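You operate a simulated robot arm through the tools that you are given. There is no shell and no other tool. Be economical: measure what you need, move in short steps, check, and stop when the job is done.

Carry out the task below with a simulated two-armed robot. There is one attempt and no reset: what you move stays moved.

Task
Pick up the purple rinse bottle with one hand, pass it to the other hand and put it on the fifth shelf from the bottom. Set down upright: purple rinse bottle.
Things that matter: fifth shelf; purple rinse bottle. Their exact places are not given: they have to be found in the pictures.

It is judged by the outcome, as a careful person would: the job done as asked, and still so three seconds after it is handed in. It fails if anything else is knocked over, pushed out of place, dropped, spilled or broken.

Robot
Two 7-joint arms with two-finger parallel grippers on one trunk, on a base that drives. Base frame: it is fixed to the floor where the robot stands at the start and does not move with it; the origin is under the middle of the robot, x ahead of it, y to its left, z up. Lengths are in mm, angles in degrees, forces in N, time in s.
The left shoulder is at the start at [50, 168, 1207], the right one opposite. With the tool pointing down near the work surface each hand reaches from about 200 to 660 mm from the robot's upright axis, wherever it stands, measured 20 degrees to its own side. Places, roughly: fifth shelf [-1900, -1500, 1500]. Payload 1.57 kg a hand.
The tool frame of a hand sits at the grasp point between the pads (the TCP): z along the fingers, y along the line on which they close. The tips reach 30 mm beyond it. Largest opening 80 mm; finger width 17, thickness 12; the body of the gripper, 40 by 82 mm, starts 80 mm behind the TCP.
Orientation is that of the tool frame in the base frame, as [roll, pitch, yaw] about the fixed x, y, z axes, in that order (R = Rz(yaw) Ry(pitch) Rx(roll)). With the fingers straight down and closing along the base's y, the tool's x points along the base's -x, its y along +y and its z along -z.

Tools
- The arms move only by the tool step_arm. It takes "left_deltas", "right_deltas" or both (then of equal length, played together; a hand with none holds still); each is one flat list of numbers, 7 for each row, row after row: the closure in counts, from 0 (fully open) to 255 (shut), then the shift along the base's x, y, z in mm, then the turn, a rotation vector about the base's x, y, z in degrees. In form: [claw, dx, dy, dz, rx, ry, rz, claw, dx, dy, dz, rx, ry, rz, ...]. A call has 1 to 10 rows; each row is the pose to reach, as a shift and turn from the pose commanded when the call began. A row lasts 0.2 s, in which the tool goes at most 50 mm and 8.6 degrees; a call with a longer step from one row to the next is refused whole, and so is a gripper value outside its range. A pose out of reach is approached as far as the arm can. The call stops where the force on the tool passes 40 N (or 10 N more than at its start, if that is more) or the arm is blocked; 0.2 s more then pass. Each finger travels about 45 mm/s and halts on what it meets, pressing with about 24 N; the grip force reading is that of the motor and also rises with nothing between the fingers. The clock runs only during rows and for 0.2 s after the last one: add rows that repeat a pose to give the fingers time. The reply holds the time, the measured pose of the TCP, the force on the tool along the base axes, the opening and the grip force, in the units named above and with some noise, with the torque about the TCP (base axes, N m) and any sound that the robot's microphone picked up, and new pictures: "show" is both (left out), scene, wrist or none (wrist: the cameras of the hands that moved).
- Cameras (640 x 400 px; columns grow to the right, rows downward): "scene" is now at [123.7, 7.4, 1395]; the picture's right is [0.04, -1.00, 0.00], its down [-0.68, -0.03, -0.73] and it looks along [0.73, 0.03, -0.68] (base axes); focal length 248 px, centre (320, 200). "left" rides on the left gripper at [72, 7, -122] in its tool frame; the picture's right is [-0.09, 1.00, 0.00], its down [-0.84, -0.08, -0.54] and it looks along [-0.54, -0.05, 0.84] (tool axes); focal length 238 px, centre (320, 200). "right" rides on the right gripper at [72, -7, -122] in its tool frame; the picture's right is [0.09, 1.00, 0.00], its down [-0.84, 0.08, -0.54] and it looks along [-0.54, 0.05, 0.84] (tool axes); focal length 238 px, centre (320, 200).
- slide_trunk(by): slides the trunk up (or, below 0, down) by that many mm; the arms and the scene camera ride with it, the base frame stays. It gives what a move gives, with no picture.
- roll_base(legs): drives the robot by 1 to 6 legs, each [ahead, left, turn to the left] in mm, mm and degrees, along the robot's own axes; the way and the turn of a leg run together, so that a leg with both is an arc; at most 1500 mm and 180 degrees a leg. The arms and the cameras ride along, it lands a little off, and it stops where it bumps. It gives what a move gives, and a new picture of the scene camera.
- head_to(pan, tilt): turns the head with the scene camera to pan (to the left, within 80 degrees either way) and tilt (down, from -29 to 69), counted from straight ahead of the robot. It gives what a move gives, and a new picture of the scene camera.
- measure_at(camera, pixels): for up to 12 pixels [column, row] of the newest picture of that camera ("zoom" is the newest enlarged one), the place [x, y, z] in the base frame of the surface seen there, good to about 2 mm, but the place of the scene camera against the robot may be out by one fixed shift of up to 12 mm in any direction. The clock stands still meanwhile.
- enlarge(camera, box): a new picture of the part [left, top, right, bottom] of that camera's present view, enlarged. The clock stands still meanwhile.
- sign_off(): hands the job in; it is judged then, once.

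Keep the steps short. Do not move on a guess: measure, check each grasp and each placing, and mend mistakes. In all there are 80 turns and 260 pictures (those below and enlarged ones count). Leave the grippers open and the arms clear of the work at the hand-in unless told otherwise, and finish with a single line.

The tools are called after "Request:" as a command line: name --argument value ..., lists and objects as JSON in quotes. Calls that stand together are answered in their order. step_arm: Moves the arms, as the interface text tells. Its arguments: {"type":"object","properties":{"left_deltas":{"type":"array"},"right_deltas":{"type":"array"},"show":{"type":"string","enum":["both","scene","wrist","none"]}},"required":[]} The other tools are called the same way: slide_trunk (by) slides the trunk up or down; roll_base (legs) drives the base; head_to (pan, tilt) turns the head that bears the scene camera; measure_at (camera, pixels) gives the place of the surface under pixels of a picture; enlarge (camera, box) takes an enlarged picture of a part of a camera's view; sign_off () hands the job in.

At the start:

```text
t: 0.0
left_eef_pos: [375.6, 167.8, 1155.8]
left_orientation: [-179.9, 0.0, -179.9]
left_contact_force: [-0.1, 0.0, 0.8]
left_wrist_torque: [-0.01, 0.02, -0.04]
left_finger_gap: 80.0
left_grasp_force: 0.1
right_eef_pos: [380.3, -154.5, 1140.6]
right_orientation: [-180.0, 0.0, 179.9]
right_contact_force: [-1.1, -0.8, 0.5]
right_wrist_torque: [0.02, 0.01, 0.0]
right_finger_gap: 80.1
right_grasp_force: 0.1
trunk travel left (down, up): [-375.0, 68.0]
robot x, y, heading: [-1.1, 4.2, -0.3]
head pan, tilt: [2.5, 42.8]
```

scene: 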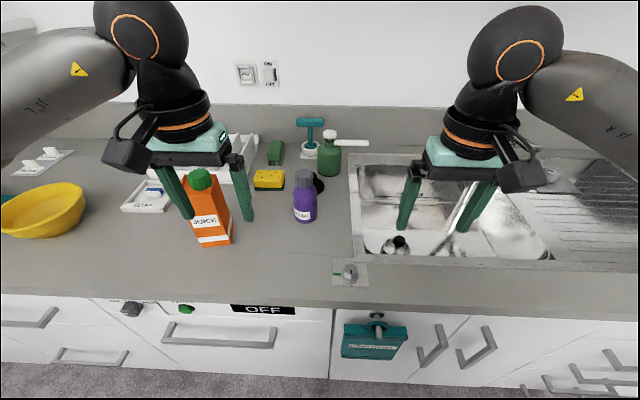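
right: 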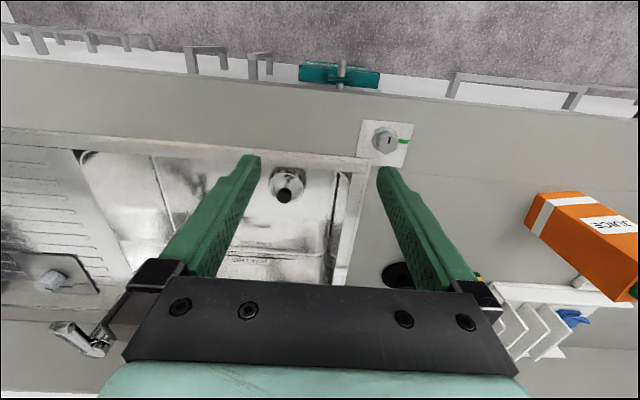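
left: 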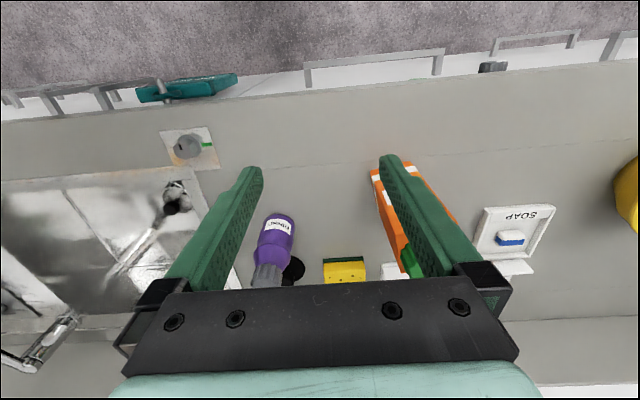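

The purple bottle stands near scene (305,197). I will enlarge that area and measure it.

Request:
enlarge --camera "scene" --box '[230, 110, 390, 260]'

Request:
measure_at --camera "scene" --pixels '[[305, 173], [304, 180], [304, 190], [304, 205], [304, 218], [294, 205], [315, 205], [319, 185], [268, 180], [328, 160], [215, 215], [306, 235]]'

```text
2.67 times, centred on (310, 185) of scene
```

zoom: 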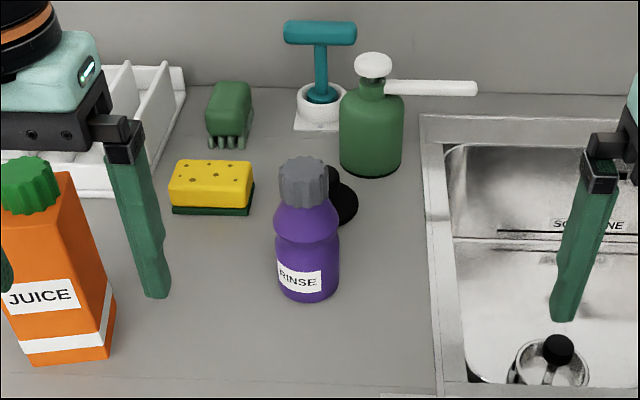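

```text
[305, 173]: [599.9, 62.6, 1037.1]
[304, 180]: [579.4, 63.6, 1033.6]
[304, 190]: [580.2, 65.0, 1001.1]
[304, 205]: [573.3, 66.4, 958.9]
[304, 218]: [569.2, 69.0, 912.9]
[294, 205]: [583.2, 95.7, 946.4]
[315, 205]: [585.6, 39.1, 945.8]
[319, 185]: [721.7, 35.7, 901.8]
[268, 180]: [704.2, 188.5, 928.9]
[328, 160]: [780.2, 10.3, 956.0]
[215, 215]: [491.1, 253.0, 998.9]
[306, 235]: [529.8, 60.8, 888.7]
```

The bottle is near (600, 66), about 60 mm wide with a cap about 42 mm across. The scene camera can be off, so I will measure again with the left wrist camera.

Request:
measure_at --camera "left" --pixels '[[268, 280], [268, 270], [273, 255], [278, 225], [280, 216], [262, 235], [292, 235], [320, 220], [255, 275], [283, 275], [293, 270], [405, 230]]'

Request:
enlarge --camera "left" --box '[220, 190, 340, 300]'

```text
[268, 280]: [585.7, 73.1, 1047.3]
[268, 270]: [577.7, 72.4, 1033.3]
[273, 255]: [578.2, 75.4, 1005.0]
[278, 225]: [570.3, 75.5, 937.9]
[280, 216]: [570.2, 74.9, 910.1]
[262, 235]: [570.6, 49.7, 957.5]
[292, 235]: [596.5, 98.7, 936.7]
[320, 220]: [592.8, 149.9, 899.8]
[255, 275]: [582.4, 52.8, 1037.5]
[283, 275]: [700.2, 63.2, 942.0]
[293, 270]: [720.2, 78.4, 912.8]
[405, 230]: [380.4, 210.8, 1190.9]
```

```text
3.64 times, centred on (280, 245) of left
```

zoom: 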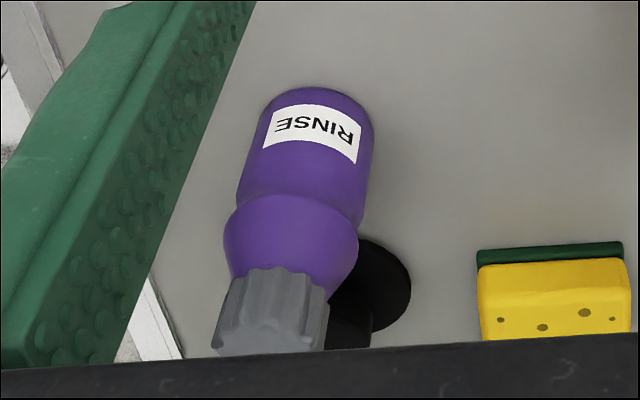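

The wrist camera puts the bottle axis at about (600, 73), with the cap top at z≈1048. I will move the left hand over it at the present height.

Request:
step_arm --left_deltas '[0, 37, -16, 0, 0, 0, 0, 0, 75, -32, 0, 0, 0, 0, 0, 112, -48, 0, 0, 0, 0, 0, 150, -64, 0, 0, 0, 0, 0, 187, -80, 0, 0, 0, 0, 0, 224, -95, 0, 0, 0, 0, 0, 224, -95, 0, 0, 0, 0]' --show "both"

```text
t: 1.6
left_eef_pos: [586.3, 79.5, 1153.3]
left_orientation: [180.0, 0.1, 180.0]
left_contact_force: [0.8, -0.5, 0.6]
left_wrist_torque: [-0.03, 0.0, 0.04]
left_finger_gap: 80.0
left_grasp_force: 0.0
left hand out of reach, approached as far as the arm can: row 6, 7
right_eef_pos: [380.0, -155.4, 1141.0]
right_orientation: [179.9, 0.0, 180.0]
right_contact_force: [-0.6, 0.0, -0.1]
right_wrist_torque: [0.02, 0.01, 0.01]
right_finger_gap: 80.0
right_grasp_force: 0.1
trunk travel left (down, up): [-375.0, 68.0]
robot x, y, heading: [-1.2, -1.6, 0.0]
head pan, tilt: [2.5, 42.8]
```

scene: 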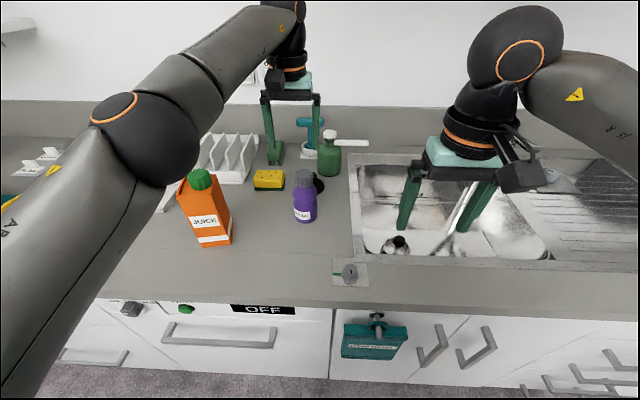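
left: 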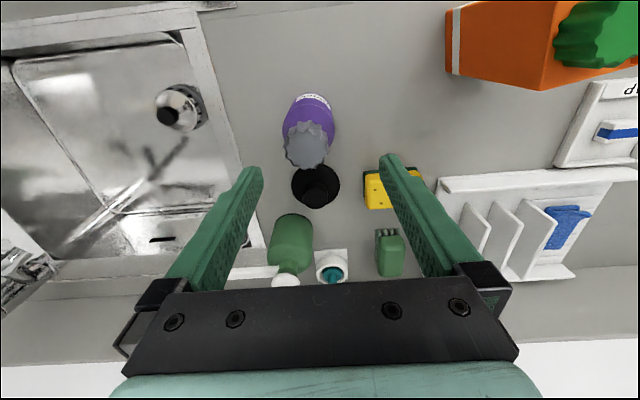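

The hand stopped about 13 mm short in x, at the edge of reach at this height. Lower down the wrist comes nearer shoulder height and should reach further. The fingertips are at 1123 and the cap top is at 1048, so I will go down 40 mm and check.

Request:
step_arm --left_deltas '[0, 0, 0, -20, 0, 0, 0, 0, 0, 0, -40, 0, 0, 0, 0, 0, 0, -40, 0, 0, 0]' --show "wrist"

Request:
measure_at --camera "scene" --pixels '[[250, 300], [375, 335], [310, 330], [320, 295], [350, 275], [220, 335]]'

```text
t: 2.4
left_eef_pos: [586.0, 81.2, 1111.6]
left_orientation: [-179.9, 0.1, -179.9]
left_contact_force: [0.3, -0.2, -0.8]
left_wrist_torque: [-0.03, 0.0, 0.02]
left_finger_gap: 79.8
left_grasp_force: 0.0
right_eef_pos: [380.2, -155.8, 1142.0]
right_orientation: [-180.0, 0.1, -180.0]
right_contact_force: [0.2, 0.4, -0.6]
right_wrist_torque: [-0.01, 0.02, -0.04]
right_finger_gap: 80.0
right_grasp_force: 0.0
trunk travel left (down, up): [-375.0, 68.0]
robot x, y, heading: [0.9, 0.9, 0.0]
head pan, tilt: [2.5, 42.8]
```

left: 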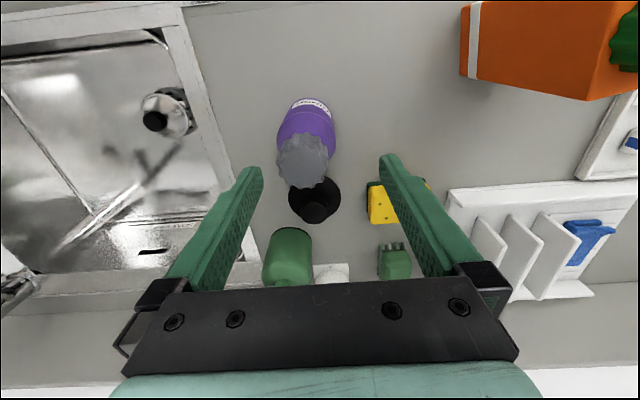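

```text
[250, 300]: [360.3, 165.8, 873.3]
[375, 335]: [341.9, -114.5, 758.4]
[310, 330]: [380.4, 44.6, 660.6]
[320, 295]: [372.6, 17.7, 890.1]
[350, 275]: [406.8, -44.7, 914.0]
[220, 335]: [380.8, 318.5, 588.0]
```

The hand is within reach now. I will measure the cap top in the new wrist picture, around (305,165).

Request:
measure_at --camera "left" --pixels '[[305, 165], [281, 165], [328, 165], [305, 182], [304, 142], [307, 120], [285, 160], [325, 160]]'

```text
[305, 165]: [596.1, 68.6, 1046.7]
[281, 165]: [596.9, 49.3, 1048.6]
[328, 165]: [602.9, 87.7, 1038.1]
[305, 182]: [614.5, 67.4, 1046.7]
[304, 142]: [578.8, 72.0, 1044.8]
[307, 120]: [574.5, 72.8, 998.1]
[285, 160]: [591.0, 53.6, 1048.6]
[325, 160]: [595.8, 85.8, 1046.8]
```

The cap centre is (598, 69) with its top at 1047. I will shift by (+12, -12), go down a little, and check.

Request:
step_arm --left_deltas '[0, 12, -12, 0, 0, 0, 0, 0, 12, -12, -15, 0, 0, 0, 0, 12, -12, -25, 0, 0, 0, 0, 12, -12, -25, 0, 0, 0]' --show "wrist"

```text
t: 3.4
left_eef_pos: [597.0, 68.6, 1088.5]
left_orientation: [-179.9, -0.1, -179.9]
left_contact_force: [0.2, 0.0, -0.2]
left_wrist_torque: [0.03, 0.04, -0.01]
left_finger_gap: 80.0
left_grasp_force: 0.0
left hand out of reach, approached as far as the arm can: row 1
right_eef_pos: [380.5, -154.8, 1140.8]
right_orientation: [180.0, 0.0, 179.9]
right_contact_force: [0.8, -0.1, 0.6]
right_wrist_torque: [-0.01, 0.0, 0.02]
right_finger_gap: 79.8
right_grasp_force: 0.1
trunk travel left (down, up): [-375.0, 68.0]
robot x, y, heading: [1.5, 3.5, 0.0]
head pan, tilt: [2.5, 42.8]
```

left: 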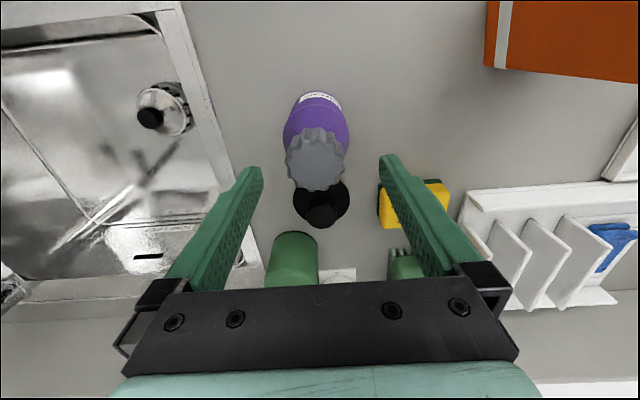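

The hand is centred over the cap at (597, 69). The fingers will straddle it, so I will go down 50 mm to TCP z≈1038 without closing.

Request:
step_arm --left_deltas '[0, 0.5, 0, -15, 0, 0, 0, 0, 1, 0, -30, 0, 0, 0, 0, 1, 0, -45, 0, 0, 0, 0, 1, 0, -50, 0, 0, 0, 0, 1, 0, -50, 0, 0, 0]' --show "both"

```text
t: 4.6
left_eef_pos: [598.6, 69.2, 1037.1]
left_orientation: [180.0, 0.0, -179.9]
left_contact_force: [-0.6, 0.4, 0.5]
left_wrist_torque: [0.0, 0.02, -0.01]
left_finger_gap: 79.8
left_grasp_force: 0.1
right_eef_pos: [380.7, -155.2, 1140.8]
right_orientation: [180.0, 0.0, 179.9]
right_contact_force: [0.6, 0.3, 0.3]
right_wrist_torque: [0.0, 0.0, 0.01]
right_finger_gap: 80.0
right_grasp_force: 0.1
trunk travel left (down, up): [-375.0, 68.0]
robot x, y, heading: [0.5, 2.3, 0.0]
head pan, tilt: [2.5, 42.8]
```

scene: 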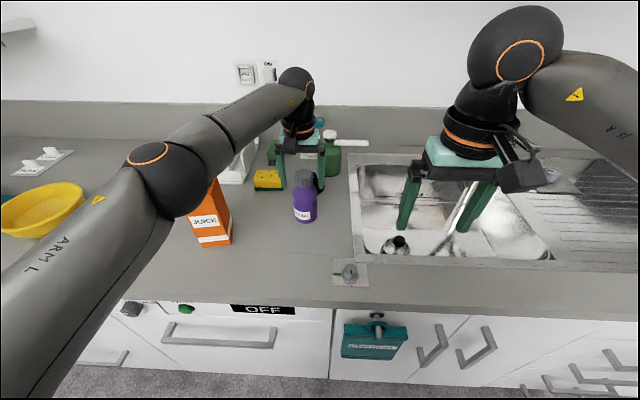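
left: 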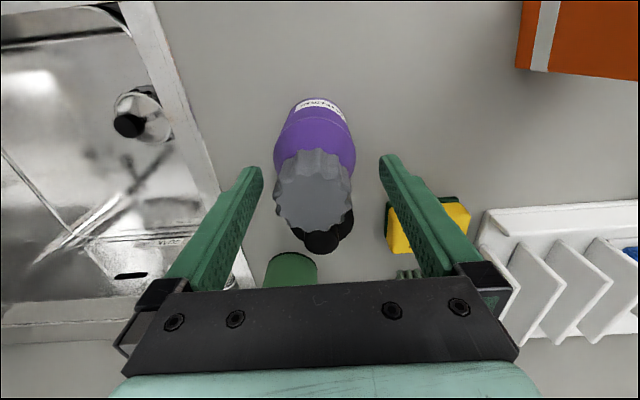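

The fingers straddle the cap. Next I will close the left gripper on it.

Request:
step_arm --left_deltas '[255, 0, 0, 0, 0, 0, 0, 255, 0, 0, 0, 0, 0, 0, 255, 0, 0, 0, 0, 0, 0, 255, 0, 0, 0, 0, 0, 0, 255, 0, 0, 0, 0, 0, 0]' --show "wrist"

```text
t: 5.8
left_eef_pos: [598.8, 69.2, 1037.8]
left_orientation: [-179.8, 0.0, -179.9]
left_contact_force: [0.4, -1.8, 3.3]
left_wrist_torque: [-0.11, -0.07, 0.01]
left_finger_gap: 47.1
left_grasp_force: 23.8
right_eef_pos: [380.5, -154.7, 1140.7]
right_orientation: [179.8, 0.0, 179.9]
right_contact_force: [-0.2, 0.0, -0.4]
right_wrist_torque: [-0.01, 0.03, 0.0]
right_finger_gap: 80.1
right_grasp_force: 0.1
trunk travel left (down, up): [-375.0, 68.0]
robot x, y, heading: [-0.6, -2.1, 0.1]
head pan, tilt: [2.5, 42.8]
```

left: 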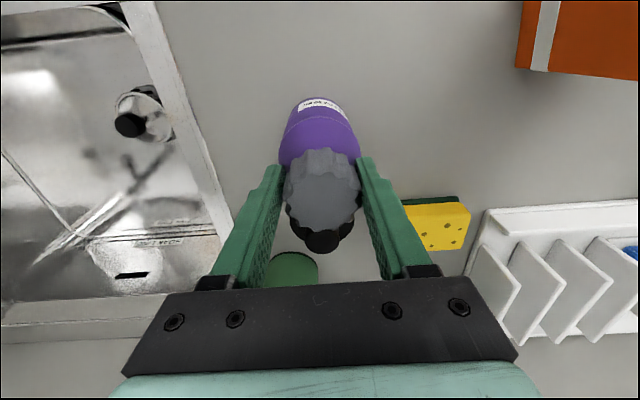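

It grips at a 47 mm gap with 24 N. I will lift 40 mm and check the hold.

Request:
step_arm --left_deltas '[255, 0, 0, 10, 0, 0, 0, 255, 0, 0, 25, 0, 0, 0, 255, 0, 0, 40, 0, 0, 0, 255, 0, 0, 40, 0, 0, 0]' --show "both"

```text
t: 6.8
left_eef_pos: [599.3, 68.9, 1077.5]
left_orientation: [-180.0, 0.0, -180.0]
left_contact_force: [0.5, 0.0, -4.2]
left_wrist_torque: [0.01, 0.02, 0.0]
left_finger_gap: 42.8
left_grasp_force: 23.8
right_eef_pos: [381.3, -155.8, 1140.3]
right_orientation: [180.0, -0.1, 179.9]
right_contact_force: [-0.5, 0.8, -0.7]
right_wrist_torque: [0.03, 0.01, 0.0]
right_finger_gap: 80.0
right_grasp_force: 0.0
trunk travel left (down, up): [-375.0, 68.0]
robot x, y, heading: [-1.0, -1.4, 0.2]
head pan, tilt: [2.5, 42.8]
```

scene: 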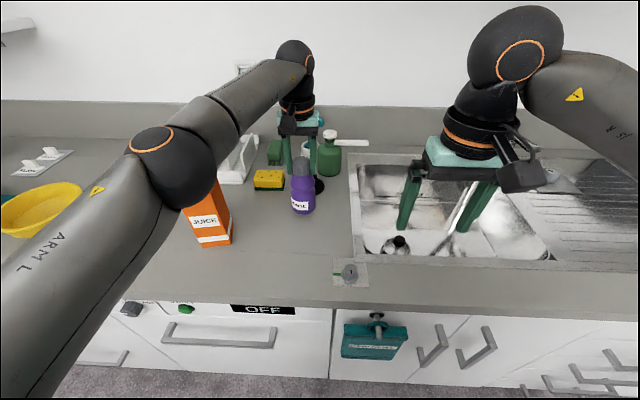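
left: 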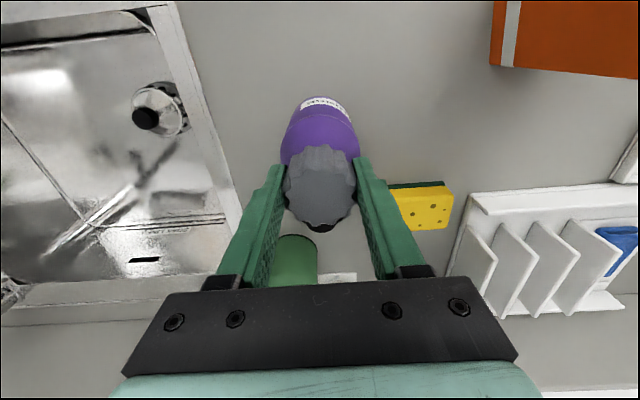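

The bottle is held: it adds about 4 N, and the gap is 43 mm on the cap. I will lift it higher and draw it back to (400, 110), clear of the juice.

Request:
step_arm --left_deltas '[255, 0, 0, 40, 0, 0, 0, 255, 0, 0, 80, 0, 0, 0, 255, -30, 5, 110, 0, 0, 0, 255, -70, 10, 120, 0, 0, 0, 255, -110, 18, 120, 0, 0, 0, 255, -150, 30, 120, 0, 0, 0, 255, -190, 41, 120, 0, 0, 0, 255, -210, 45, 120, 0, 0, 0, 255, -210, 45, 120, 0, 0, 0]' --show "scene"

Request:
head_to --pan -80 --tilt 15

```text
t: 8.8
left_eef_pos: [388.5, 111.3, 1199.0]
left_orientation: [-179.9, 0.0, -179.9]
left_contact_force: [0.0, -0.2, -3.8]
left_wrist_torque: [-0.05, 0.0, 0.02]
left_finger_gap: 42.7
left_grasp_force: 24.0
left hand out of reach, approached as far as the arm can: row 1, 2, 4
right_eef_pos: [381.3, -153.6, 1140.9]
right_orientation: [-179.9, 0.0, -180.0]
right_contact_force: [-1.0, -0.2, -1.3]
right_wrist_torque: [0.0, 0.02, 0.0]
right_finger_gap: 80.1
right_grasp_force: 0.1
trunk travel left (down, up): [-375.0, 68.0]
robot x, y, heading: [-2.1, 1.5, -0.0]
head pan, tilt: [2.5, 42.8]
```

scene: 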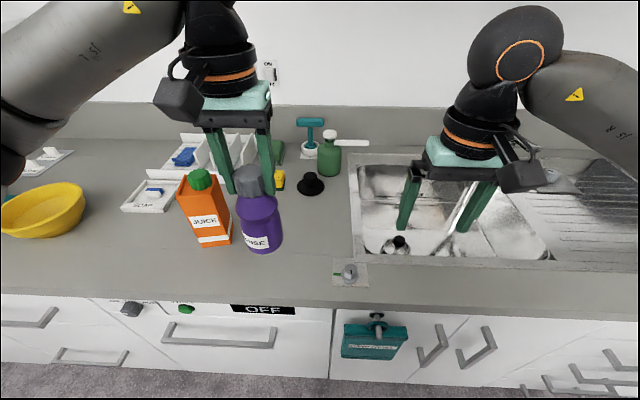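

```text
t: 10.4
left_eef_pos: [389.1, 111.6, 1198.1]
left_orientation: [-179.9, 0.0, -179.9]
left_contact_force: [-1.1, 0.2, -3.3]
left_wrist_torque: [0.01, -0.03, -0.01]
left_finger_gap: 42.4
left_grasp_force: 23.9
right_eef_pos: [380.7, -153.7, 1140.3]
right_orientation: [-180.0, 0.0, 179.9]
right_contact_force: [-0.2, 0.3, 0.0]
right_wrist_torque: [-0.02, 0.0, -0.01]
right_finger_gap: 80.1
right_grasp_force: 0.0
trunk travel left (down, up): [-375.0, 68.0]
robot x, y, heading: [-1.6, -2.7, 0.0]
head pan, tilt: [-80.0, 15.0]
```

scene: 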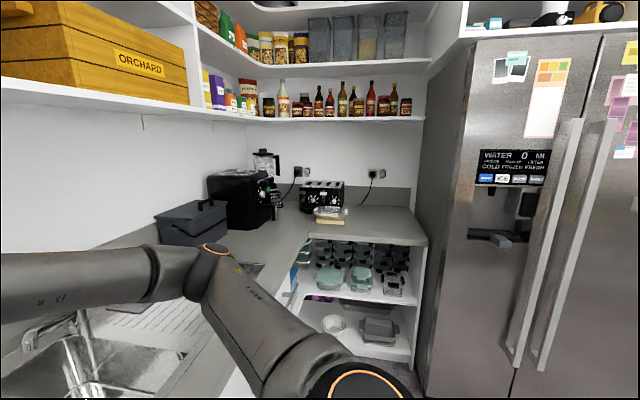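

This is a kitchen, with a fridge to the right. The shelf lies behind and to the right, so I will measure the fridge's place before driving.

Request:
measure_at --camera "scene" --pixels '[[480, 300], [600, 200], [635, 250], [560, 280], [420, 240], [630, 10]]'

Request:
roll_base --legs '[[-400, 0, 0], [0, 0, -70]]'

```text
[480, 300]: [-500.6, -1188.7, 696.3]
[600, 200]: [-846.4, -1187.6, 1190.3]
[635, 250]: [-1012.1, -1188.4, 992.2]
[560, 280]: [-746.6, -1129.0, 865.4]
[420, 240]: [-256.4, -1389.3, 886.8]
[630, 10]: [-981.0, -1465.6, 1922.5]
```

```text
t: 15.9
left_eef_pos: [-163.0, -324.1, 1199.2]
left_orientation: [-179.8, 0.0, 111.1]
left_contact_force: [0.6, -0.1, -3.2]
left_wrist_torque: [0.04, 0.02, -0.01]
left_finger_gap: 42.5
left_grasp_force: 23.8
right_eef_pos: [-414.5, -412.1, 1141.5]
right_orientation: [-180.0, 0.0, 110.9]
right_contact_force: [0.1, 0.3, 0.1]
right_wrist_torque: [0.03, 0.02, -0.03]
right_finger_gap: 80.3
right_grasp_force: 0.0
trunk travel left (down, up): [-375.0, 68.0]
robot x, y, heading: [-407.3, 0.3, -69.0]
head pan, tilt: [-80.0, 15.0]
```

scene: 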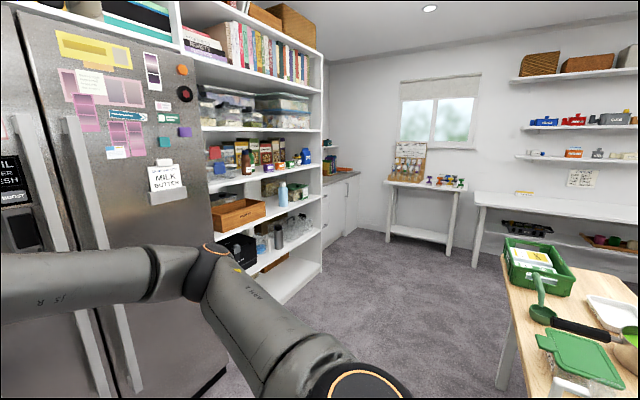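

Next to the fridge is an open shelf unit that matches the hint. I will enlarge it and measure.

Request:
enlarge --camera "scene" --box '[180, 0, 340, 310]'

Request:
measure_at --camera "scene" --pixels '[[320, 296], [320, 233], [320, 198], [320, 165], [320, 130], [321, 95], [320, 52], [210, 128], [212, 180], [505, 330], [510, 250], [420, 300]]'

```text
1.29 times, centred on (260, 155) of scene
```

zoom: 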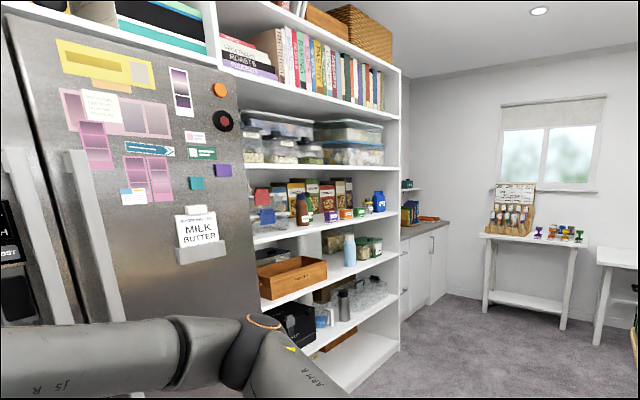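

```text
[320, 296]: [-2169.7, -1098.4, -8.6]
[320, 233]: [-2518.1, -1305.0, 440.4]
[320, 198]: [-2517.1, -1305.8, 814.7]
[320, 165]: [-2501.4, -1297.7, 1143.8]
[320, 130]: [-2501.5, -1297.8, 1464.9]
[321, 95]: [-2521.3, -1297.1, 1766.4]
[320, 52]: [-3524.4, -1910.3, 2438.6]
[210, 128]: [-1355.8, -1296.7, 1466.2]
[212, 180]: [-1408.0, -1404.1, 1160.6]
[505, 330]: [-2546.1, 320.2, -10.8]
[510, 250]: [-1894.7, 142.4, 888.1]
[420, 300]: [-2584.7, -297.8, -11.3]
```

Counting zoom shelves from the bottom gives z≈50–100, 440, 815, 1145 and 1465 (measured), so the fifth holds the plastic containers. Its front edge is y≈-1297, x from -1355 to -2500. I will drive in front of it, facing it.

Request:
roll_base --legs '[[0, 0, -21], [400, 0, 0], [0, -1450, 0]]'

Request:
head_to --pan 0 --tilt -5

```text
t: 26.4
left_eef_pos: [-1789.2, -769.9, 1199.6]
left_orientation: [-179.9, 0.0, 91.1]
left_contact_force: [0.9, -0.4, -3.7]
left_wrist_torque: [0.02, 0.02, -0.01]
left_finger_gap: 42.2
left_grasp_force: 23.6
right_eef_pos: [-2056.8, -766.1, 1141.3]
right_orientation: [-179.9, -0.1, 90.8]
right_contact_force: [0.2, -0.4, 0.0]
right_wrist_torque: [-0.01, -0.01, 0.01]
right_finger_gap: 80.0
right_grasp_force: 0.1
trunk travel left (down, up): [-375.0, 68.0]
robot x, y, heading: [-1906.0, -384.9, -89.2]
head pan, tilt: [-80.0, 15.0]
```

scene: 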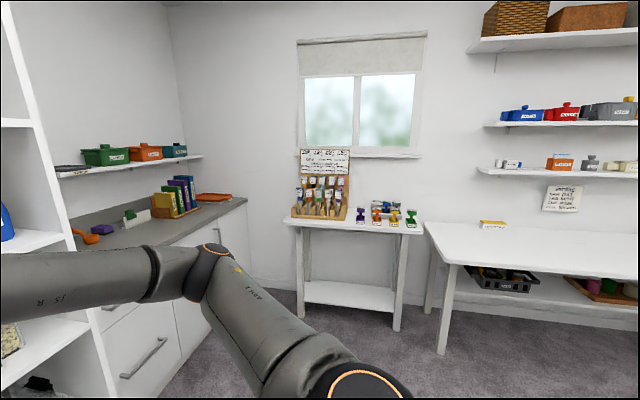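

```text
t: 28.0
left_eef_pos: [-1789.7, -769.4, 1199.6]
left_orientation: [-179.9, 0.0, 91.0]
left_contact_force: [-0.4, -0.3, -4.2]
left_wrist_torque: [0.03, -0.02, -0.02]
left_finger_gap: 42.3
left_grasp_force: 23.9
right_eef_pos: [-2055.4, -765.4, 1141.6]
right_orientation: [180.0, -0.1, 90.8]
right_contact_force: [-0.1, 1.2, -1.0]
right_wrist_torque: [-0.01, -0.04, 0.01]
right_finger_gap: 80.0
right_grasp_force: 0.1
trunk travel left (down, up): [-375.0, 68.0]
robot x, y, heading: [-1907.2, -379.2, -89.1]
head pan, tilt: [0.0, -5.0]
```

scene: 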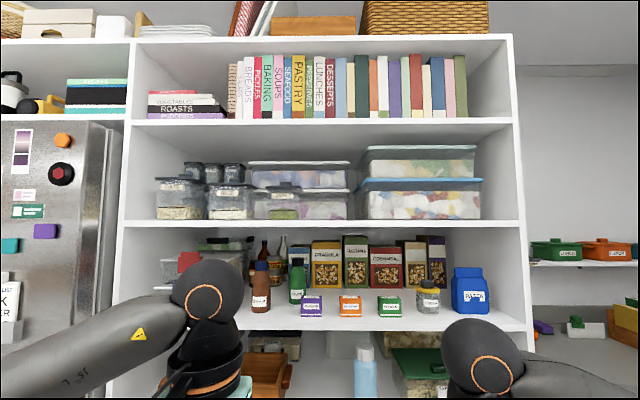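

The fifth shelf carries the plastic containers, with its front edge at row ~224. I will measure the free space in front of them and check the count by looking down.

Request:
measure_at --camera "scene" --pixels '[[320, 224], [320, 218], [180, 210], [230, 210], [280, 212], [320, 210], [362, 216], [420, 205], [490, 200], [500, 218], [420, 128], [140, 215]]'

Request:
enlarge --camera "scene" --box '[110, 110, 530, 240]'

Request:
head_to --pan 0 --tilt 35

```text
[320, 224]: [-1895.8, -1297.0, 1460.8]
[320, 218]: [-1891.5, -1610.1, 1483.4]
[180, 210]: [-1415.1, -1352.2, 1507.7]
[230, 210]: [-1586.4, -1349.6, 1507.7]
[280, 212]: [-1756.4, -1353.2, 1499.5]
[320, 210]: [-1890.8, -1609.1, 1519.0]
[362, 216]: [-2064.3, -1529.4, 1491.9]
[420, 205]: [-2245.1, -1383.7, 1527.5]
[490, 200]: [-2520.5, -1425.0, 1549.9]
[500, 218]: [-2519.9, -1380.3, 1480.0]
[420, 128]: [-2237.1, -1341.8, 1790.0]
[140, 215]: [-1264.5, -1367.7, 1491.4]
```

```text
1.52 times, centred on (320, 175) of scene
```

zoom: 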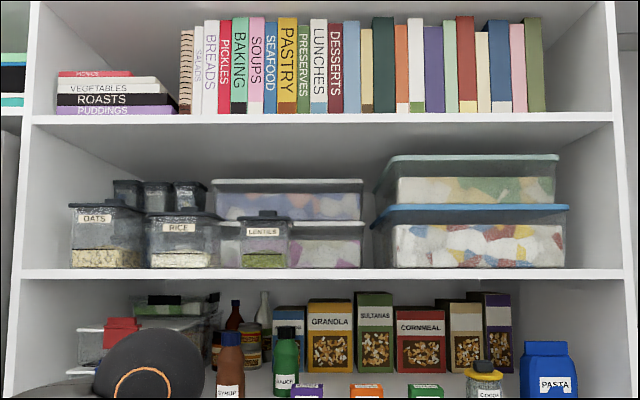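

```text
t: 29.1
left_eef_pos: [-1788.6, -770.2, 1198.8]
left_orientation: [-179.9, 0.1, 91.0]
left_contact_force: [0.0, 0.2, -2.5]
left_wrist_torque: [0.04, -0.02, 0.02]
left_finger_gap: 42.3
left_grasp_force: 23.3
right_eef_pos: [-2055.7, -765.0, 1141.9]
right_orientation: [-180.0, 0.1, 90.7]
right_contact_force: [0.4, -0.1, -0.5]
right_wrist_torque: [0.0, -0.01, 0.03]
right_finger_gap: 80.1
right_grasp_force: 0.0
trunk travel left (down, up): [-375.0, 68.0]
robot x, y, heading: [-1906.2, -381.2, -89.2]
head pan, tilt: [0.0, 35.0]
```

scene: 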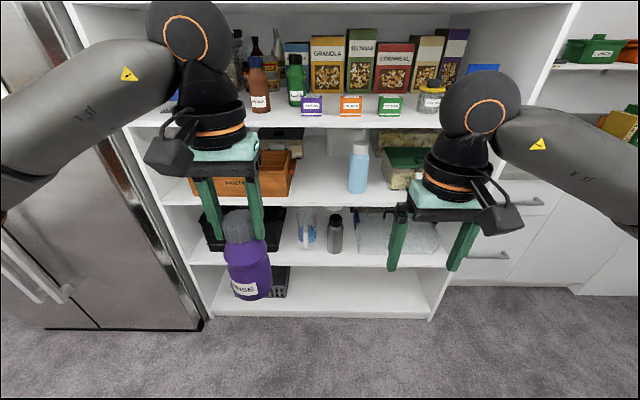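

Looking down confirms the count: 1 is the bottom, 2 has bottles, 3 the pantry box, 4 the jars and 5 the containers. There is a free spot on the fifth at x≈-1930, clear back to y≈-1600.

For the handover I will move the left hand forward. The right hand will turn its fingers forward, yawed 30° left and pitched 25° down, while staying to the right.

Request:
step_arm --left_deltas '[255, -11, -30, -13, 0, 0, 0, 255, -22, -60, -26, 0, 0, 0, 255, -32, -90, -40, 0, 0, 0, 255, -43, -120, -53, 0, 0, 0, 255, -54, -150, -66, 0, 0, 0, 255, -64, -179, -79, 0, 0, 0, 255, -64, -179, -79, 0, 0, 0, 255, -64, -179, -79, 0, 0, 0, 255, -64, -179, -79, 0, 0, 0, 255, -64, -179, -79, 0, 0, 0]' --right_deltas '[0, 3, -12, -10, -7.02, -1.99, 2.97, 0, 6, -24, -20, -14.04, -3.98, 5.93, 0, 9, -35, -31, -21.07, -5.97, 8.9, 0, 12, -47, -41, -28.09, -7.96, 11.87, 0, 15, -59, -51, -35.11, -9.94, 14.83, 0, 18, -71, -61, -42.13, -11.93, 17.8, 0, 21, -82, -72, -49.16, -13.92, 20.77, 0, 24, -94, -82, -56.18, -15.91, 23.73, 0, 27, -106, -92, -63.2, -17.9, 26.7, 0, 27, -106, -92, -63.2, -17.9, 26.7]' --show "both"

```text
t: 31.2
left_eef_pos: [-1853.9, -947.8, 1117.1]
left_orientation: [-179.9, 0.0, 90.9]
left_contact_force: [-0.2, 0.5, -3.6]
left_wrist_torque: [0.0, 0.05, 0.01]
left_finger_gap: 42.4
left_grasp_force: 24.0
right_eef_pos: [-2029.6, -871.8, 1050.2]
right_orientation: [180.0, 65.0, 120.9]
right_contact_force: [-0.4, 0.0, 0.2]
right_wrist_torque: [0.03, -0.01, -0.01]
right_finger_gap: 79.9
right_grasp_force: 0.1
trunk travel left (down, up): [-375.0, 68.0]
robot x, y, heading: [-1909.2, -379.5, -89.3]
head pan, tilt: [0.0, 35.0]
```

scene: 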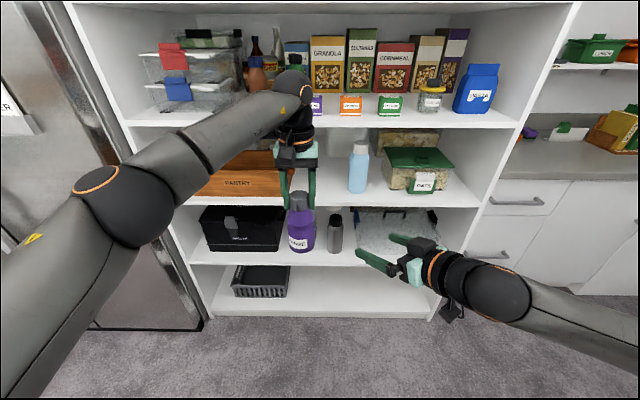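
right: 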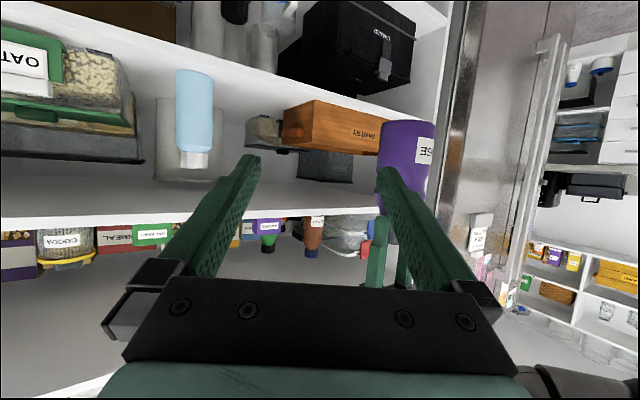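
left: 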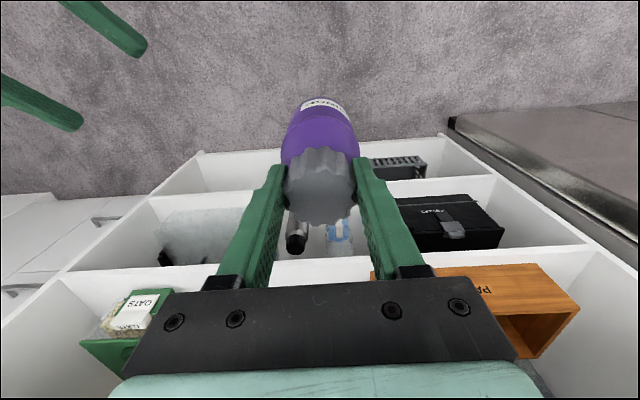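

Both reached their poses. I will measure the hanging bottle: cap in the left camera, body in the scene camera.

Request:
measure_at --camera "left" --pixels '[[320, 190], [300, 190], [342, 190], [320, 160], [320, 215], [320, 130], [320, 112]]'

Request:
measure_at --camera "scene" --pixels '[[301, 195], [301, 215], [301, 222], [302, 235], [302, 248], [289, 235], [314, 235]]'

Request:
enlarge --camera "scene" --box '[260, 140, 360, 270]'

```text
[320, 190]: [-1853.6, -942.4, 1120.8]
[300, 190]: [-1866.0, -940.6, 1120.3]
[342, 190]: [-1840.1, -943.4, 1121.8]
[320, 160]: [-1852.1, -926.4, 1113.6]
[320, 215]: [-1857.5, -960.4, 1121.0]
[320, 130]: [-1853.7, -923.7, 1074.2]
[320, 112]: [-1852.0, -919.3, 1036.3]
```

```text
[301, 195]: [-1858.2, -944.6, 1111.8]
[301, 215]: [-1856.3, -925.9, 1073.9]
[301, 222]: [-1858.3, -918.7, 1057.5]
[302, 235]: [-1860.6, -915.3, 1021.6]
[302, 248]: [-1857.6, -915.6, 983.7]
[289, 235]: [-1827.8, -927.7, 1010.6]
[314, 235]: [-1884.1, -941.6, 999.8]
```

```text
3.08 times, centred on (310, 205) of scene
```

zoom: 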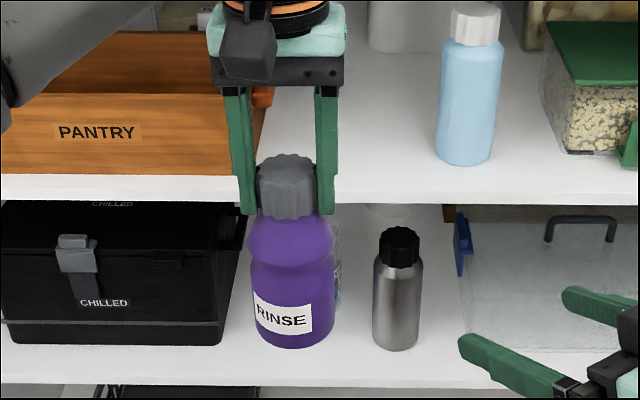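

The bottle hangs with its bottom at z≈974 and its axis at (-1854,-946). I will bring the right hand to 90 mm short of it along its own approach line, with TCP z≈1022 (lower body).

Request:
step_arm --right_deltas '[0, 30, 1, -8, 0, 0, 0, 0, 65, 2, -16, 0, 0, 0, 0, 100, 3, -24, 0, 0, 0, 0, 130, 3, -28, 0, 0, 0, 0, 130, 3, -28, 0, 0, 0]' --show "both"

```text
t: 32.5
left_eef_pos: [-1855.4, -948.0, 1117.2]
left_orientation: [-179.9, 0.1, 90.9]
left_contact_force: [-0.1, 0.6, -4.0]
left_wrist_torque: [0.05, 0.02, 0.02]
left_finger_gap: 42.4
left_grasp_force: 24.0
right_eef_pos: [-1951.7, -877.2, 1026.3]
right_orientation: [179.9, 64.9, 120.9]
right_contact_force: [-0.5, 0.3, -0.1]
right_wrist_torque: [-0.01, 0.01, -0.01]
right_finger_gap: 80.0
right_grasp_force: 0.1
right hand out of reach, approached as far as the arm can: row 3, 4, 5
trunk travel left (down, up): [-375.0, 68.0]
robot x, y, heading: [-1908.8, -383.3, -89.3]
head pan, tilt: [0.0, 35.0]
```

scene: 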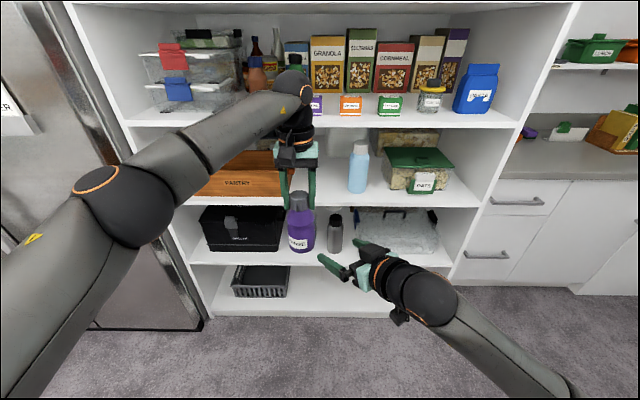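
right: 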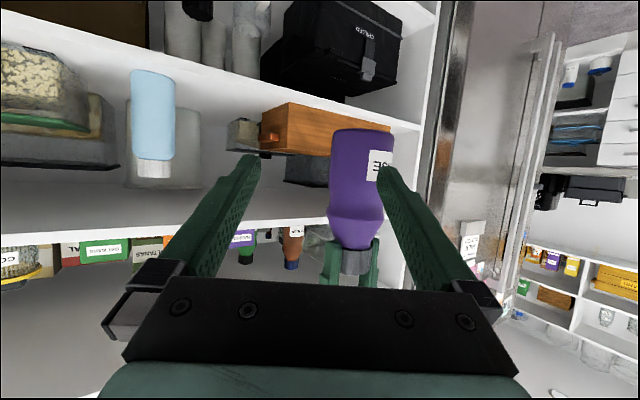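

The right arm is at its limit at (-1952,-877,1026). I will bring the bottle to it instead: first onto its approach line at (-1906,-954), then part-way in.

Request:
step_arm --left_deltas '[255, -25, -4, 2, 0, 0, 0, 255, -51, -6, 2, 0, 0, 0, 255, -61, 11, 2, 0, 0, 0, 255, -71, 29, 2, 0, 0, 0, 255, -71, 29, 2, 0, 0, 0]' --show "both"

```text
t: 33.6
left_eef_pos: [-1909.0, -943.7, 1123.8]
left_orientation: [-179.9, -0.1, 90.9]
left_contact_force: [-0.3, -0.2, -3.8]
left_wrist_torque: [0.0, -0.04, -0.02]
left_finger_gap: 42.4
left_grasp_force: 23.8
left hand out of reach, approached as far as the arm can: row 2, 3, 4, 5
right_eef_pos: [-1951.1, -875.6, 1028.1]
right_orientation: [180.0, 64.9, 120.8]
right_contact_force: [1.0, -0.1, 0.0]
right_wrist_torque: [0.0, -0.02, 0.01]
right_finger_gap: 80.3
right_grasp_force: 0.1
trunk travel left (down, up): [-375.0, 68.0]
robot x, y, heading: [-1907.6, -383.5, -89.4]
head pan, tilt: [0.0, 35.0]
```

scene: 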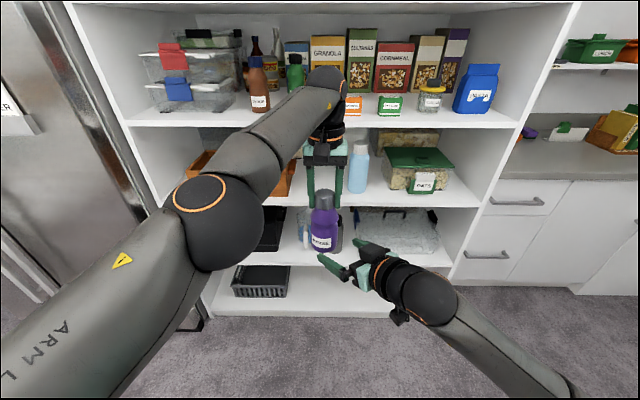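
left: 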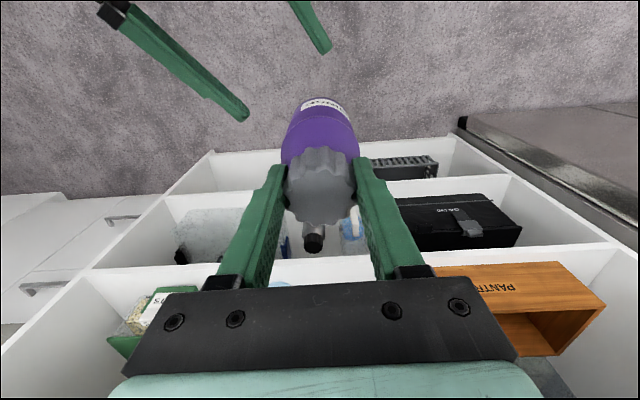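

The left hand hit its outer reach, but the bottle sits right on the approach line, 80 mm out. Moving inward should be reachable. I will go 40 mm in and check.

Request:
step_arm --left_deltas '[255, -10, 17, 0, 0, 0, 0, 255, -20, 34, 0, 0, 0, 0, 255, -20, 34, 0, 0, 0, 0]' --show "both"

```text
t: 34.5
left_eef_pos: [-1909.6, -945.8, 1123.9]
left_orientation: [-179.9, -0.1, 90.9]
left_contact_force: [-0.8, -0.6, -3.0]
left_wrist_torque: [0.04, 0.01, 0.0]
left_finger_gap: 42.5
left_grasp_force: 23.9
left hand out of reach, approached as far as the arm can: row 1, 2, 3
right_eef_pos: [-1951.8, -877.0, 1026.9]
right_orientation: [179.9, 64.8, 120.8]
right_contact_force: [-0.5, 0.2, 0.3]
right_wrist_torque: [-0.01, 0.0, 0.01]
right_finger_gap: 79.9
right_grasp_force: 0.0
trunk travel left (down, up): [-375.0, 68.0]
robot x, y, heading: [-1908.2, -382.4, -88.9]
head pan, tilt: [0.0, 35.0]
```

scene: 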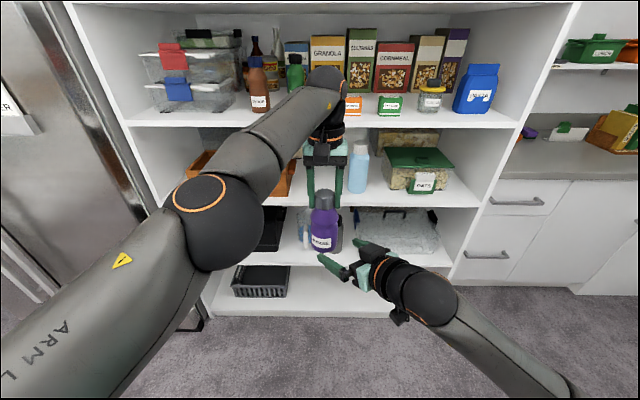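
left: 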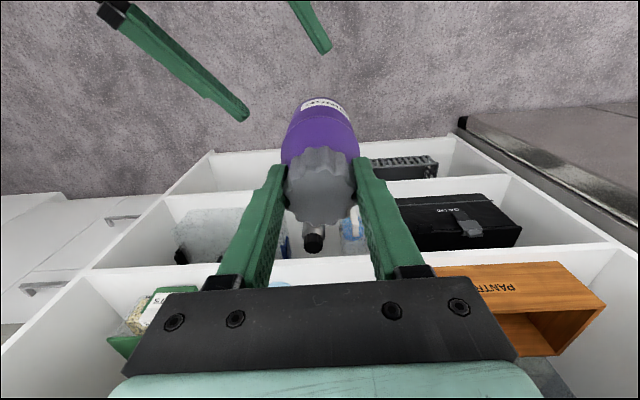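

The left arm is at a joint limit near the middle line. I will yaw the right hand 30° more to the left (60° total) so it can reach further across, pulling back a little to stay clear of the bottle.

Request:
step_arm --right_deltas '[0, -5, 20, 0, 0, 0, 0, 0, 0, 28, 0, 0, 0, 7.5, 0, 4, 32, 0, 0, 0, 15, 0, 6, 34, 0, 0, 0, 22.5, 0, 8, 35, 0, 0, 0, 30, 0, 8, 35, 0, 0, 0, 30]' --show "both"

```text
t: 35.9
left_eef_pos: [-1908.7, -945.2, 1125.3]
left_orientation: [-179.8, -0.1, 90.9]
left_contact_force: [0.8, -0.3, -4.0]
left_wrist_torque: [0.02, 0.0, -0.02]
left_finger_gap: 42.4
left_grasp_force: 23.8
right_eef_pos: [-1943.9, -839.3, 1026.4]
right_orientation: [179.9, 65.0, 150.8]
right_contact_force: [0.2, -0.3, -0.4]
right_wrist_torque: [0.04, 0.0, 0.01]
right_finger_gap: 79.9
right_grasp_force: 0.1
right hand out of reach, approached as far as the arm can: row 1
trunk travel left (down, up): [-375.0, 68.0]
robot x, y, heading: [-1904.0, -380.5, -89.2]
head pan, tilt: [0.0, 35.0]
```

scene: 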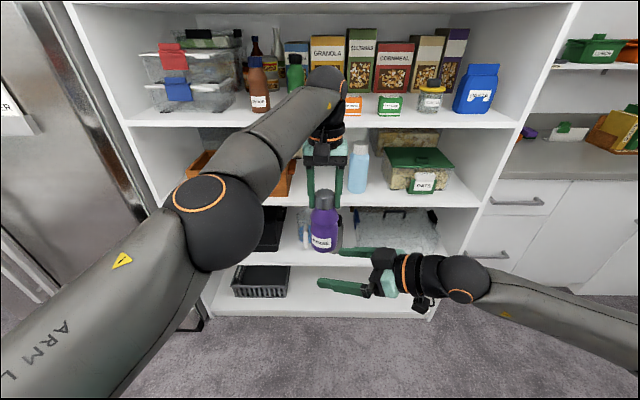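
right: 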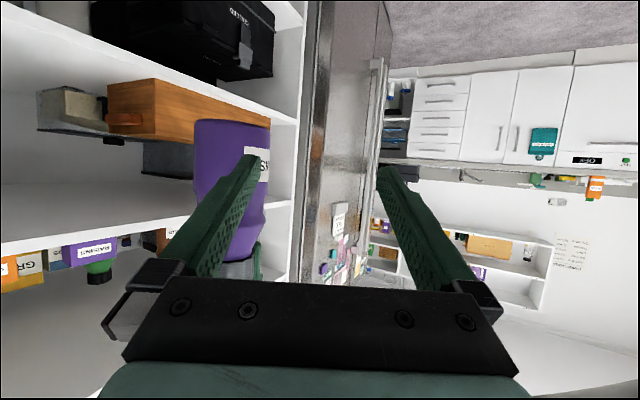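

The right hand reached it. Next the left hand moves the bottle onto the right hand's approach line at (-1865,-883).

Request:
step_arm --left_deltas '[255, 20, 20, 0, 0, 0, 0, 255, 36, 42, 0, 0, 0, 0, 255, 44, 62, 0, 0, 0, 0, 255, 44, 62, 0, 0, 0, 0]' --show "both"

```text
t: 36.9
left_eef_pos: [-1908.1, -945.1, 1124.8]
left_orientation: [-179.8, -0.1, 91.0]
left_contact_force: [-0.1, 0.6, -3.9]
left_wrist_torque: [0.01, 0.0, 0.01]
left_finger_gap: 42.2
left_grasp_force: 24.0
left hand out of reach, approached as far as the arm can: row 1, 2, 3, 4
right_eef_pos: [-1943.2, -839.1, 1025.6]
right_orientation: [179.9, 65.0, 150.8]
right_contact_force: [-0.3, 0.6, -0.7]
right_wrist_torque: [-0.01, 0.01, 0.01]
right_finger_gap: 79.9
right_grasp_force: 0.0
trunk travel left (down, up): [-375.0, 68.0]
robot x, y, heading: [-1909.2, -383.2, -89.3]
head pan, tilt: [0.0, 35.0]
```

scene: 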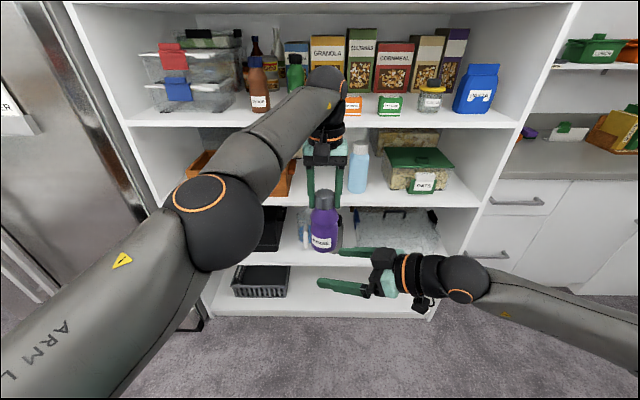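
left: 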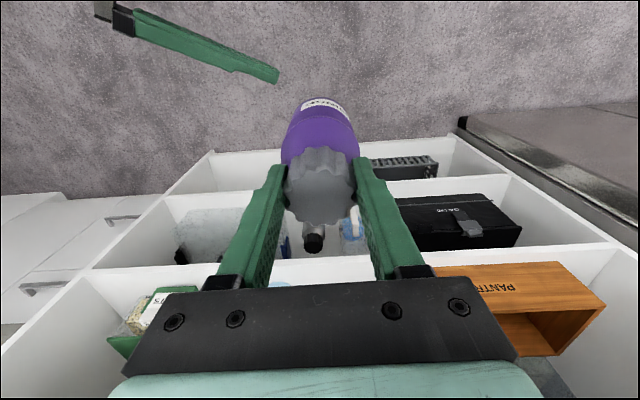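

The left arm is stuck at its limit. I will try backing out the way it came: purely to the left (+x), slightly down.

Request:
step_arm --left_deltas '[255, 25, 0, -3, 0, 0, 0, 255, 50, 0, -6, 0, 0, 0, 255, 50, 0, -6, 0, 0, 0]' --show "none"

```text
t: 37.6
left_eef_pos: [-1908.6, -944.2, 1124.2]
left_orientation: [-179.9, -0.1, 91.0]
left_contact_force: [0.3, 0.3, -3.6]
left_wrist_torque: [0.02, 0.05, 0.0]
left_finger_gap: 42.1
left_grasp_force: 23.8
left hand out of reach, approached as far as the arm can: row 1, 2, 3
right_eef_pos: [-1942.9, -839.5, 1026.0]
right_orientation: [179.9, 65.1, 150.8]
right_contact_force: [-0.2, 1.1, -0.4]
right_wrist_torque: [-0.01, -0.01, 0.01]
right_finger_gap: 80.1
right_grasp_force: 0.1
trunk travel left (down, up): [-375.0, 68.0]
robot x, y, heading: [-1909.3, -379.5, -89.3]
head pan, tilt: [0.0, 35.0]
```

It is still stuck. The wrist turn may be what limits it, so I will try yawing the left hand clockwise with a small move.

Request:
step_arm --left_deltas '[255, 0, 0, 0, 0, 0, -8, 255, 0, 0, 0, 0, 0, -16, 255, 10, 10, 0, 0, 0, -16]' --show "none"

```text
t: 38.5
left_eef_pos: [-1897.6, -934.8, 1123.8]
left_orientation: [-179.9, 0.0, 75.0]
left_contact_force: [0.7, 0.4, -2.7]
left_wrist_torque: [0.01, 0.0, 0.02]
left_finger_gap: 42.3
left_grasp_force: 23.8
right_eef_pos: [-1942.0, -839.5, 1025.7]
right_orientation: [180.0, 64.8, 150.8]
right_contact_force: [0.5, -0.1, 0.2]
right_wrist_torque: [0.0, 0.02, 0.0]
right_finger_gap: 80.0
right_grasp_force: 0.1
trunk travel left (down, up): [-375.0, 68.0]
robot x, y, heading: [-1908.0, -382.6, -89.2]
head pan, tilt: [0.0, 35.0]
```

That freed it: the wrist yaw was the limit. With the new yaw I will move to the approach line at (-1865,-884).

Request:
step_arm --left_deltas '[255, 14, 14, 0, 0, 0, 0, 255, 26, 32, 0, 0, 0, 0, 255, 33, 51, 0, 0, 0, 0, 255, 33, 51, 0, 0, 0, 0]' --show "both"

```text
t: 39.5
left_eef_pos: [-1866.3, -884.3, 1124.5]
left_orientation: [-179.9, -0.1, 75.0]
left_contact_force: [-0.5, 0.1, -2.6]
left_wrist_torque: [0.06, 0.0, 0.01]
left_finger_gap: 42.0
left_grasp_force: 24.6
right_eef_pos: [-1943.1, -838.4, 1025.3]
right_orientation: [179.9, 64.9, 150.9]
right_contact_force: [-0.2, -0.1, 0.7]
right_wrist_torque: [-0.02, 0.0, -0.01]
right_finger_gap: 80.1
right_grasp_force: 0.1
trunk travel left (down, up): [-375.0, 68.0]
robot x, y, heading: [-1907.5, -381.2, -89.3]
head pan, tilt: [0.0, 35.0]
```

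scene: 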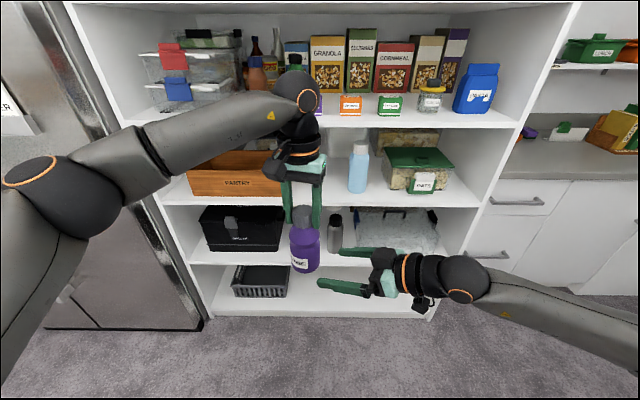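
left: 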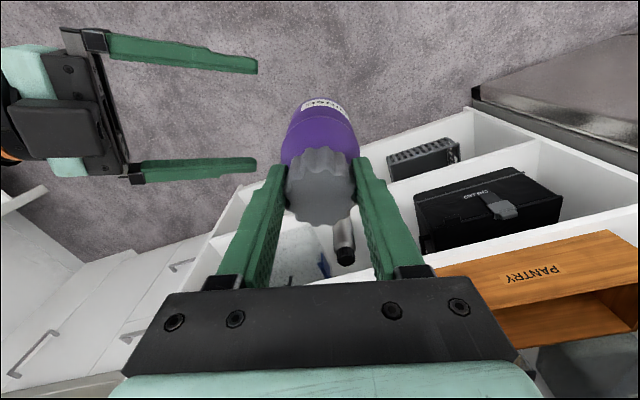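

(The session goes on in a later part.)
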